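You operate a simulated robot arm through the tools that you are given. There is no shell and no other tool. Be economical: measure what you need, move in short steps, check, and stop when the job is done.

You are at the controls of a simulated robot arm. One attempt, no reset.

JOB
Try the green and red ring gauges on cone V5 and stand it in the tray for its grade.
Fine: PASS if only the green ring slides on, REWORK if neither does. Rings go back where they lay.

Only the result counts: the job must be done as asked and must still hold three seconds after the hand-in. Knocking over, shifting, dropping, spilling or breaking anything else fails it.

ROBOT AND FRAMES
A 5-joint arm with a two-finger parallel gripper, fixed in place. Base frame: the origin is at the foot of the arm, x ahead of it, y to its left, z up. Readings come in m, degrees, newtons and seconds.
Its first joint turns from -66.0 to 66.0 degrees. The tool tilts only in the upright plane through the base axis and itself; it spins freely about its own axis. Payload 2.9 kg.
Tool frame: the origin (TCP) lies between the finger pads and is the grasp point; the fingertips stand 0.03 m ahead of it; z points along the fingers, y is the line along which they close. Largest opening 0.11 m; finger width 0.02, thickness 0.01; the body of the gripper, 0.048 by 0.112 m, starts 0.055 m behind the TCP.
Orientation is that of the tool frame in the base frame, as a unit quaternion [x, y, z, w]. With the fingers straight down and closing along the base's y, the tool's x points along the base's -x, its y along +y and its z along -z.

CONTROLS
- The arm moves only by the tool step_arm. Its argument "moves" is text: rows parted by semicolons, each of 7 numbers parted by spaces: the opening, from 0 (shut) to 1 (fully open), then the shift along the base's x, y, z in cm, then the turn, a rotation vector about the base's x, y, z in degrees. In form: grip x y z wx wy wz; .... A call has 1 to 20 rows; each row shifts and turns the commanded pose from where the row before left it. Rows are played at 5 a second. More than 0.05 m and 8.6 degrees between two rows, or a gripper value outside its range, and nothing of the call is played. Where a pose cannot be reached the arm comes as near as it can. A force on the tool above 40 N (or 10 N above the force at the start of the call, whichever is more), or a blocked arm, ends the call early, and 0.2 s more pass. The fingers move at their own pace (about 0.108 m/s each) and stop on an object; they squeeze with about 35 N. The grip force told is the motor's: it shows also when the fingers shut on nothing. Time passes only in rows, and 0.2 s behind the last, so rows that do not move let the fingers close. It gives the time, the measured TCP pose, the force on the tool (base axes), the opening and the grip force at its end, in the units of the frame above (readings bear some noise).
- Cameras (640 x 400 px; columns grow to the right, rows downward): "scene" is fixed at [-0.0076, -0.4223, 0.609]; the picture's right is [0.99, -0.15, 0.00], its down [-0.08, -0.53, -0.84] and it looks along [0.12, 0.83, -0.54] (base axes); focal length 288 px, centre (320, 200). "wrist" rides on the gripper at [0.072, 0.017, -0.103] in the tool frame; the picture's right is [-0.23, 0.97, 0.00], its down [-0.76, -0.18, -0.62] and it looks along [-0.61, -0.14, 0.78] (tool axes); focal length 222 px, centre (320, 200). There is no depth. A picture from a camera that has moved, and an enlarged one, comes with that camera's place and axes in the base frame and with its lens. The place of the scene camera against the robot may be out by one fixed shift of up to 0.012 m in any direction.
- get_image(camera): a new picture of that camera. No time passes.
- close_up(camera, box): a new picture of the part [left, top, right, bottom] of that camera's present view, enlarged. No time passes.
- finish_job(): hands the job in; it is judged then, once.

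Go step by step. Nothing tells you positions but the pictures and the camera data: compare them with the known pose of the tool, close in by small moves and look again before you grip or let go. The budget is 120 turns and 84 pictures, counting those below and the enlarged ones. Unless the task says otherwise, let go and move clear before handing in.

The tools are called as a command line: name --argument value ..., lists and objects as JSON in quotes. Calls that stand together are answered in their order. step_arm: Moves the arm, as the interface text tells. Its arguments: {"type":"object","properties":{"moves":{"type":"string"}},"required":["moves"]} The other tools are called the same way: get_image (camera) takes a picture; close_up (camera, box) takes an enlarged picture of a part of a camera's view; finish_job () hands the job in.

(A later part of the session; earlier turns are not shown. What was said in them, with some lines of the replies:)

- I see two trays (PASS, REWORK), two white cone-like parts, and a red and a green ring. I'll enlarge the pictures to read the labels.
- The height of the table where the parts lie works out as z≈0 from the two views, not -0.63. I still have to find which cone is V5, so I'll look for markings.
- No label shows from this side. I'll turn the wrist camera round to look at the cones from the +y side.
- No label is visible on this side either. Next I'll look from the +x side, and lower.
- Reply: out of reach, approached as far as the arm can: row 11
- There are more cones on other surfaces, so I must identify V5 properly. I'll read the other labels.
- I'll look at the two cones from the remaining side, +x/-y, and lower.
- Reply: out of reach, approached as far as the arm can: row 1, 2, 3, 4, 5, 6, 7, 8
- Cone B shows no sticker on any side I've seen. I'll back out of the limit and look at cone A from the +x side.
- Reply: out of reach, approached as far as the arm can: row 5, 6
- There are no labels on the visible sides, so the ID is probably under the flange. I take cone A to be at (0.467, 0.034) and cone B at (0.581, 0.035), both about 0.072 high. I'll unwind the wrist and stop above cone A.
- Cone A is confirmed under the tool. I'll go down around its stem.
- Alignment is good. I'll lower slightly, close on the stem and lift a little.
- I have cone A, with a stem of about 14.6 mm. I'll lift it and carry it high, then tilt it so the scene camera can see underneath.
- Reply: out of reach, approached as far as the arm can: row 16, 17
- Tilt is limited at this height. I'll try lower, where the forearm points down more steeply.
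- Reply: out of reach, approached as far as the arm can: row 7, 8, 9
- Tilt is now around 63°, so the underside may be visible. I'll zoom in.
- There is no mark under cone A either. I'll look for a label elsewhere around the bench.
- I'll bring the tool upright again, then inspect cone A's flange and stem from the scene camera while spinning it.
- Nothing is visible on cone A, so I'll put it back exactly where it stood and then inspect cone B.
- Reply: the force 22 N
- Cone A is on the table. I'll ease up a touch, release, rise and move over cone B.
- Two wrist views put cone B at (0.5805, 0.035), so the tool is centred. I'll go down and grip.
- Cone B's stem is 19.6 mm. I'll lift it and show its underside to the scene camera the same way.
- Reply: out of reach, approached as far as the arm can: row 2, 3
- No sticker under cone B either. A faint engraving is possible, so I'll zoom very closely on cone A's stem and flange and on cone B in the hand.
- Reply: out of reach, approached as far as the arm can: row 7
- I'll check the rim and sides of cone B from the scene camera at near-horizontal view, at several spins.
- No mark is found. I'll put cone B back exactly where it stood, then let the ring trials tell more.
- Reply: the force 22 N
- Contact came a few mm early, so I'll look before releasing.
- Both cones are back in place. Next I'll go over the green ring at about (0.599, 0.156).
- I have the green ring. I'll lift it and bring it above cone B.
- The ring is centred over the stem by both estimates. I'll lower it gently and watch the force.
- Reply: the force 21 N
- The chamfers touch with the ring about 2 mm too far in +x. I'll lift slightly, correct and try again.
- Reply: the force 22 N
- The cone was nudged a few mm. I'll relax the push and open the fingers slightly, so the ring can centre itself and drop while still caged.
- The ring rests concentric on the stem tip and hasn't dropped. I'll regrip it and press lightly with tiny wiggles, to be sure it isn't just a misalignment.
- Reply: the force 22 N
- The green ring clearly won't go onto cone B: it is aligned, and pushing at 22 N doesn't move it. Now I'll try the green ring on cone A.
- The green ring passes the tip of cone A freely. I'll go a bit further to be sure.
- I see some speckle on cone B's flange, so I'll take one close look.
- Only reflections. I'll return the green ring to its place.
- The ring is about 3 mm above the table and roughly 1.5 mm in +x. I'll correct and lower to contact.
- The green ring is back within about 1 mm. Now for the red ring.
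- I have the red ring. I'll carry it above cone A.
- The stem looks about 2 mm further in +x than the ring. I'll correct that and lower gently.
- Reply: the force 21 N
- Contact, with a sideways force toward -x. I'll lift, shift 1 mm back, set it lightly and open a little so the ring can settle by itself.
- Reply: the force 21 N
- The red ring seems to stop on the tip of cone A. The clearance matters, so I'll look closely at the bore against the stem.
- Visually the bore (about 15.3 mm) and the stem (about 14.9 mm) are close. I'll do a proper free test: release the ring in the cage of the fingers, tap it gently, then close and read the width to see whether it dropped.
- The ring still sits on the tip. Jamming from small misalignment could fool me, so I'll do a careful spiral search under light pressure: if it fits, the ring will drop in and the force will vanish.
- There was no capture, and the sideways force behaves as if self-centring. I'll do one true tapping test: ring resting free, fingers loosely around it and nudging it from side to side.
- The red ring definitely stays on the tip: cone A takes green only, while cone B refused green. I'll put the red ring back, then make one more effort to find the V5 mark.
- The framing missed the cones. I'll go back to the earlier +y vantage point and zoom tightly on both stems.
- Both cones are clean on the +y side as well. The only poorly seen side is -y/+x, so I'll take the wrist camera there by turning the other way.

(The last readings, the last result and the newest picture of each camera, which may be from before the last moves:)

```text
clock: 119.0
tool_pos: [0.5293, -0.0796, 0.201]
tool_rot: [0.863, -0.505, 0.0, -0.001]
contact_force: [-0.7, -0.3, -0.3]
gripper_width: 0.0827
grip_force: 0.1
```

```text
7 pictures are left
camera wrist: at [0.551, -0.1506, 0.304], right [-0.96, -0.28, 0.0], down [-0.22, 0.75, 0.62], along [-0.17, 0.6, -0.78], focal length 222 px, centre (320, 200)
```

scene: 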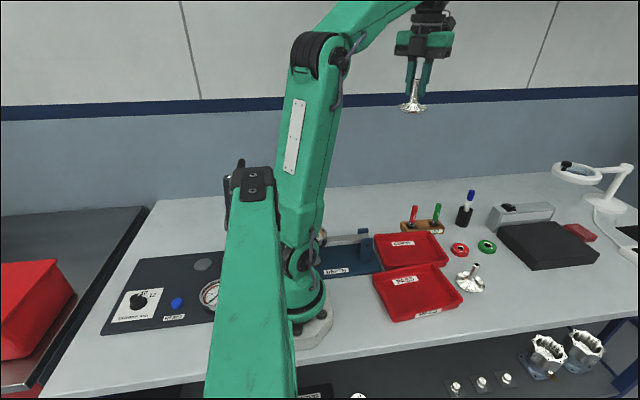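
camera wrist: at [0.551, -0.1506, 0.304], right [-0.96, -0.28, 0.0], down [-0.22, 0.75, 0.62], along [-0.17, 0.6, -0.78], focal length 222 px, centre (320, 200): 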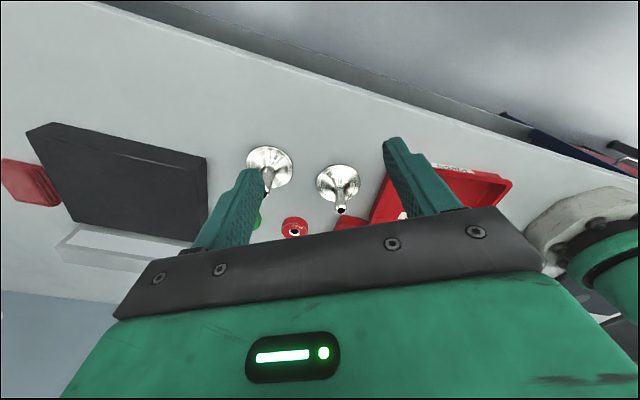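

close_up --camera "wrist" --box '[238, 140, 370, 222]'

```text
4.85 times, centred on (304, 181) of wrist
camera zoom: at [0.551, -0.1506, 0.304], right [-0.96, -0.28, 0.0], down [-0.22, 0.75, 0.62], along [-0.17, 0.6, -0.78], focal length 1077 px, centre (398, 292)
```

zoom: 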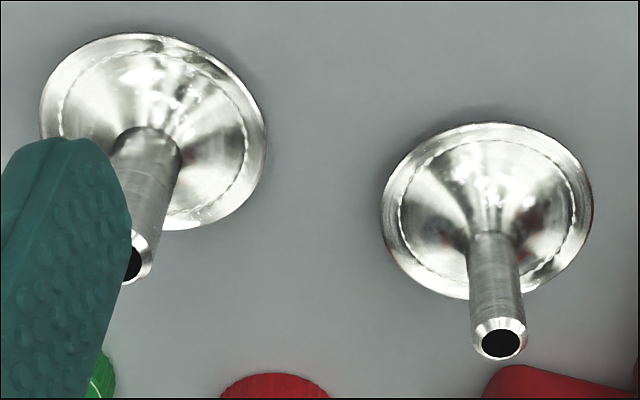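

There's still no mark. I'll spend one picture on the black panel at the right edge of the bench in case it shows a work order.

close_up --camera "scene" --box '[570, 205, 640, 265]'

```text
6.67 times, centred on (605, 235) of scene
camera zoom: at [-0.0076, -0.4224, 0.609], right [0.99, -0.15, 0.0], down [-0.08, -0.53, -0.84], along [0.12, 0.83, -0.54], focal length 1917 px, centre (-1580, -33)
```

zoom: 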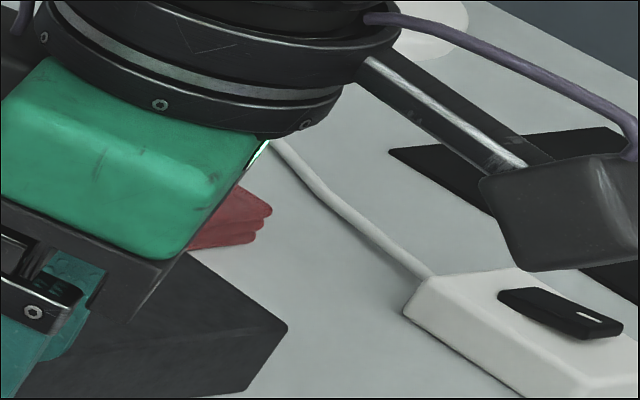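

No identification is available anywhere. What the trials give is firm: cone A takes green only, and cone B took neither. Before grading I'll put cone B back by the 3–4 mm it was nudged, so I turn the tool back and move over it.

step_arm --moves "0.6 0.318 0.767 0 0 0 -7.95;0.6 0.318 0.767 0 0 0 -7.95;0.6 0.318 0.767 0 0 0 -7.95;0.6 0.318 0.767 0 0 0 -7.95;0.6 0.318 0.767 0 0 0 -7.95;0.6 0.318 0.767 0 0 0 -7.95;0.6 0.318 0.767 0 0 0 -7.95;0.6 0.318 0.767 0 0 0 -7.95;0.6 0.318 0.767 0 0 0 -7.95;0.6 0.318 0.767 0 0 0 -7.95;0.6 0.318 0.767 0 0 0 -7.95;0.6 0.318 0.767 0 0 0 -7.95;0.6 0.318 0.767 0 0 0 -7.95;0.6 0.318 0.767 0 0 0 -7.95;0.6 0.318 0.767 0 0 0 -7.95;0.6 0 0 -3 0 0 0;0.6 0 0 -3 0 0 0;0.6 0 0 -2 0 0 0;0.6 0 0 -1.5 0 0 0;0.6 0 0 0 0 0 0"

get_image --camera "wrist"

```text
clock: 123.2
tool_pos: [0.5771, 0.0372, 0.1066]
tool_rot: [0.0, 1.0, 0.0, 0.0]
contact_force: [0.2, -0.1, -0.1]
gripper_width: 0.0662
grip_force: 0.0
```

```text
4 pictures are left
camera wrist: at [0.5052, 0.0541, 0.2097], right [0.23, 0.97, 0.0], down [0.76, -0.18, 0.62], along [0.61, -0.14, -0.78], focal length 222 px, centre (320, 200)
```

wrist: 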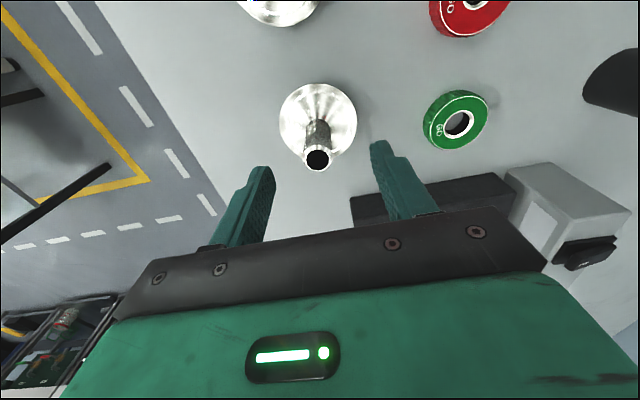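

Cone B is about 4 mm short in x. I'll grip it, lift a few mm, shift it +4 mm and set it down.

step_arm --moves "0.6 0 -0.1 -2.4 0 0 0;0.6 0 0 -1.2 0 0 0;0.6 0 0 -0.7 0 0 0;0.4 0 0 0 0 0 0;0.25 0 0 0 0 0 0;0.1 0 0 0 0 0 0;0 0 0 0 0 0 0;0 0 0 0 0 0 0;0 0 0 0.4 0 0 0;0 0.4 0 0 0 0 0;0 0 0 -0.3 0 0 0;0 0 0 -0.1 0 0 0;0 0 0 0 0 0 0"

```text
clock: 126.0
tool_pos: [0.5794, 0.0366, 0.0632]
tool_rot: [0.0, 1.0, 0.0, 0.0]
contact_force: [1.0, 1.0, -0.7]
gripper_width: 0.0198
grip_force: 35.0
```

step_arm --moves "0 0 0 -0.08 0 0 0;0 0 0 0 0 0 0;0.15 0 0 0 0 0 0;0.3 0 0 0 0 0 0;0.6 0 0 0 0 0 0;0.6 0 0 0 0 0 0;0.6 0 0 3 0 0 0;0.6 0 0 4 0 0 0;0.6 0 0 2 0 0 0;0.6 -3.8 -0.05 0 0 0 0;0.6 -3.8 -0.05 0 0 0 0;0.6 -3.7 -0.1 0 0 0 0;0.6 0 0 -3 0 0 0;0.6 0 0 -2 0 0 0;0.6 0 0 0 0 0 0"

get_image --camera "wrist"

```text
clock: 129.2
tool_pos: [0.4651, 0.0355, 0.1032]
tool_rot: [0.0, 1.0, 0.0, 0.0]
contact_force: [0.3, 0.2, -0.6]
gripper_width: 0.0658
grip_force: 0.0
```

```text
3 pictures are left
camera wrist: at [0.3954, 0.0526, 0.2068], right [0.23, 0.97, 0.0], down [0.76, -0.18, 0.62], along [0.61, -0.14, -0.78], focal length 222 px, centre (320, 200)
```

wrist: 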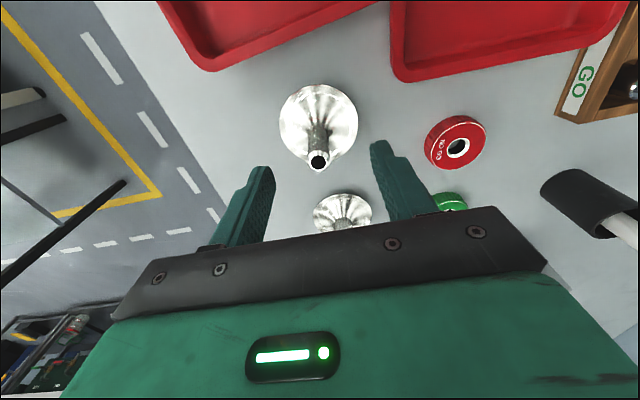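

Cone A is under the tool. I'll grip it and carry it over the PASS tray, whose centre is about (0.315, 0.025).

step_arm --moves "0.6 0.15 0 -2.2 0 0 0;0.6 0 0 -1.2 0 0 0;0.6 0 0 -0.7 0 0 0;0.4 0 0 0 0 0 0;0.2 0 0 0 0 0 0;0 0 0 0 0 0 0;0 0 0 0 0 0 0;0 0 0 0 0 0 0;0 0 0 3 0 0 0;0 0 0 4 0 0 0;0 0 0 3 0 0 0;0 -3.8 -0.2 0 0 0 0;0 -3.8 -0.2 0 0 0 0;0 -3.8 -0.2 0 0 0 0;0 -3.7 -0.3 0 0 0 0;0 0 0 0 0 0 0"

get_image --camera "scene"

```text
clock: 132.6
tool_pos: [0.3167, 0.0257, 0.1618]
tool_rot: [0.0, 1.0, -0.001, 0.001]
contact_force: [0.3, -0.5, -1.2]
gripper_width: 0.0148
grip_force: 35.3
```

```text
2 pictures are left
```

scene: 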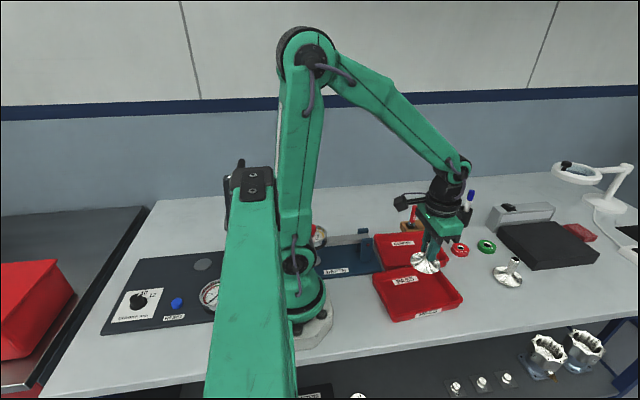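

Aligned over the middle of the PASS tray. I'll lower it to contact.

step_arm --moves "0 0 0 -3 0 0 0;0 0 0 -3 0 0 0;0 0 0 -1.5 0 0 0;0 0 0 -0.5 0 0 0;0 0 0 -0.3 0 0 0;0 0 0 -0.3 0 0 0;0 0 0 0 0 0 0"

```text
clock: 134.2
tool_pos: [0.3192, 0.0271, 0.0761]
tool_rot: [0.0, 1.0, 0.0, 0.0]
contact_force: [0.1, 0.2, -0.6]
gripper_width: 0.0151
grip_force: 35.2
```

step_arm --moves "0 0 0 -0.2 0 0 0;0 0 0 -0.2 0 0 0;0 0 0 -0.2 0 0 0;0 0 0 0 0 0 0"

```text
clock: 135.2
tool_pos: [0.3174, 0.0249, 0.0694]
tool_rot: [0.0, 1.0, 0.0, 0.0]
contact_force: [-1.2, 0.6, -0.9]
gripper_width: 0.0151
grip_force: 34.3
```

step_arm --moves "0 0 0 -0.15 0 0 0;0 0 0 -0.15 0 0 0;0 0 0 0 0 0 0"

```text
clock: 136.0
tool_pos: [0.3176, 0.0252, 0.0669]
tool_rot: [-0.001, 1.0, 0.0, 0.0]
contact_force: [0.2, -0.3, -1.6]
gripper_width: 0.015
grip_force: 35.2
```

step_arm --moves "0 0 0 -0.1 0 0 0;0 0 0 -0.1 0 0 0;0 0 0 0 0 0 0"

```text
clock: 136.8
tool_pos: [0.3183, 0.0263, 0.0652]
tool_rot: [0.0, 1.0, 0.001, 0.002]
contact_force: [-2.2, -5.3, 22.7]
gripper_width: 0.0155
grip_force: 35.6
```

Contact with the tray floor. I'll ease off, release slowly and rise clear.

step_arm --moves "0 0 0 0.1 0 0 0;0.15 0 0 0 0 0 0;0.3 0 0 0 0 0 0;0.45 0 0 0 0 0 0;0.45 0 0 0 0 0 0;0.45 0 0 3 0 0 0;0.45 0 0 4 0 0 0;0.45 0 0 5 0 0 0;0.45 0 3 5 0 0 0;0.45 0 4 3 0 0 0;0.45 0 4 3 0 0 0;0.45 0 0 0 0 0 0"

close_up --camera "scene" --box '[360, 200, 540, 330]'

```text
refused: row 9 steps farther than a row can; nothing moved
```

```text
3.08 times, centred on (450, 265) of scene
camera zoom: at [-0.0077, -0.4224, 0.609], right [0.99, -0.15, 0.0], down [-0.08, -0.53, -0.84], along [0.12, 0.83, -0.54], focal length 885 px, centre (-80, 0)
```

zoom: 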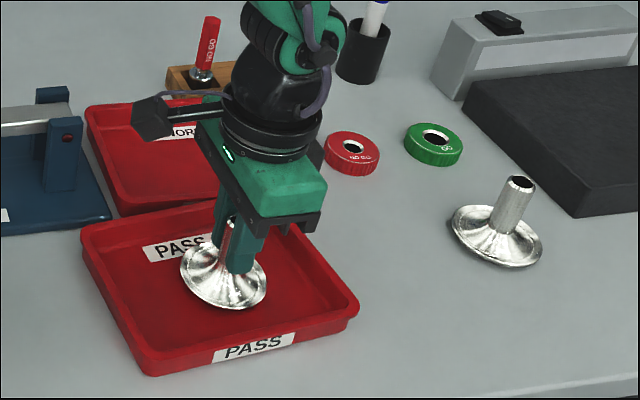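

One step was too long, so nothing moved. The picture shows the cone standing in the PASS tray, so I'll release with shorter steps.

step_arm --moves "0 0 0 0.1 0 0 0;0.15 0 0 0 0 0 0;0.3 0 0 0 0 0 0;0.45 0 0 0 0 0 0;0.45 0 0 0 0 0 0;0.45 0 0 3 0 0 0;0.45 0 0 4 0 0 0;0.45 0 0 4 0 0 0;0.45 0 0 4 0 0 0;0.45 1 3 2 0 0 0;0.45 1 3 2 0 0 0;0.45 1 3 2 0 0 0;0.45 0 3 0 0 0 0;0.45 0 0 0 0 0 0"

close_up --camera "scene" --box '[360, 200, 540, 330]'

```text
clock: 139.8
tool_pos: [0.3483, 0.1431, 0.2778]
tool_rot: [0.0, 1.0, 0.0, 0.0]
contact_force: [-0.1, -0.4, -0.2]
gripper_width: 0.0492
grip_force: 0.0
```

```text
3.08 times, centred on (450, 265) of scene
camera zoom: at [-0.0076, -0.4223, 0.609], right [0.99, -0.15, 0.0], down [-0.08, -0.53, -0.84], along [0.12, 0.83, -0.54], focal length 885 px, centre (-80, 0)
```

zoom: 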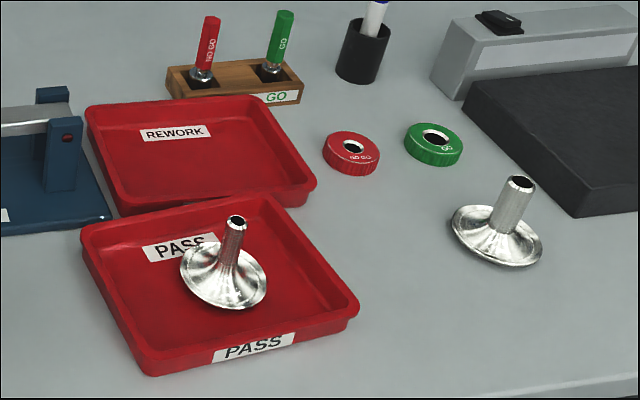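

The graded cone stands upright in the PASS tray, both rings are back, the other cone is upright in its place, and the arm is clear. I'll hand in.

finish_job

```text
The job is handed in.
```

I stood the thin-stemmed cone in the PASS tray, but I had to guess that it is V5. I found no V5 mark on either bench cone or anywhere else I looked, so the choice between the two was close to even.

- **Cone in PASS:** the green ring slid on freely and the red ring stopped at the tip, even with light pressing and nudging.
- **Other cone:** the green ring would not go on, and I didn't try the red. If this one is V5, its grade is probably REWORK and the hand-in is wrong. The green ring had nudged it about 4 mm, so I set it back near its original spot by eye.
- **Rings:** both are back where they lay. The green is within about 1–2 mm, and the red went back by reversing its moves.
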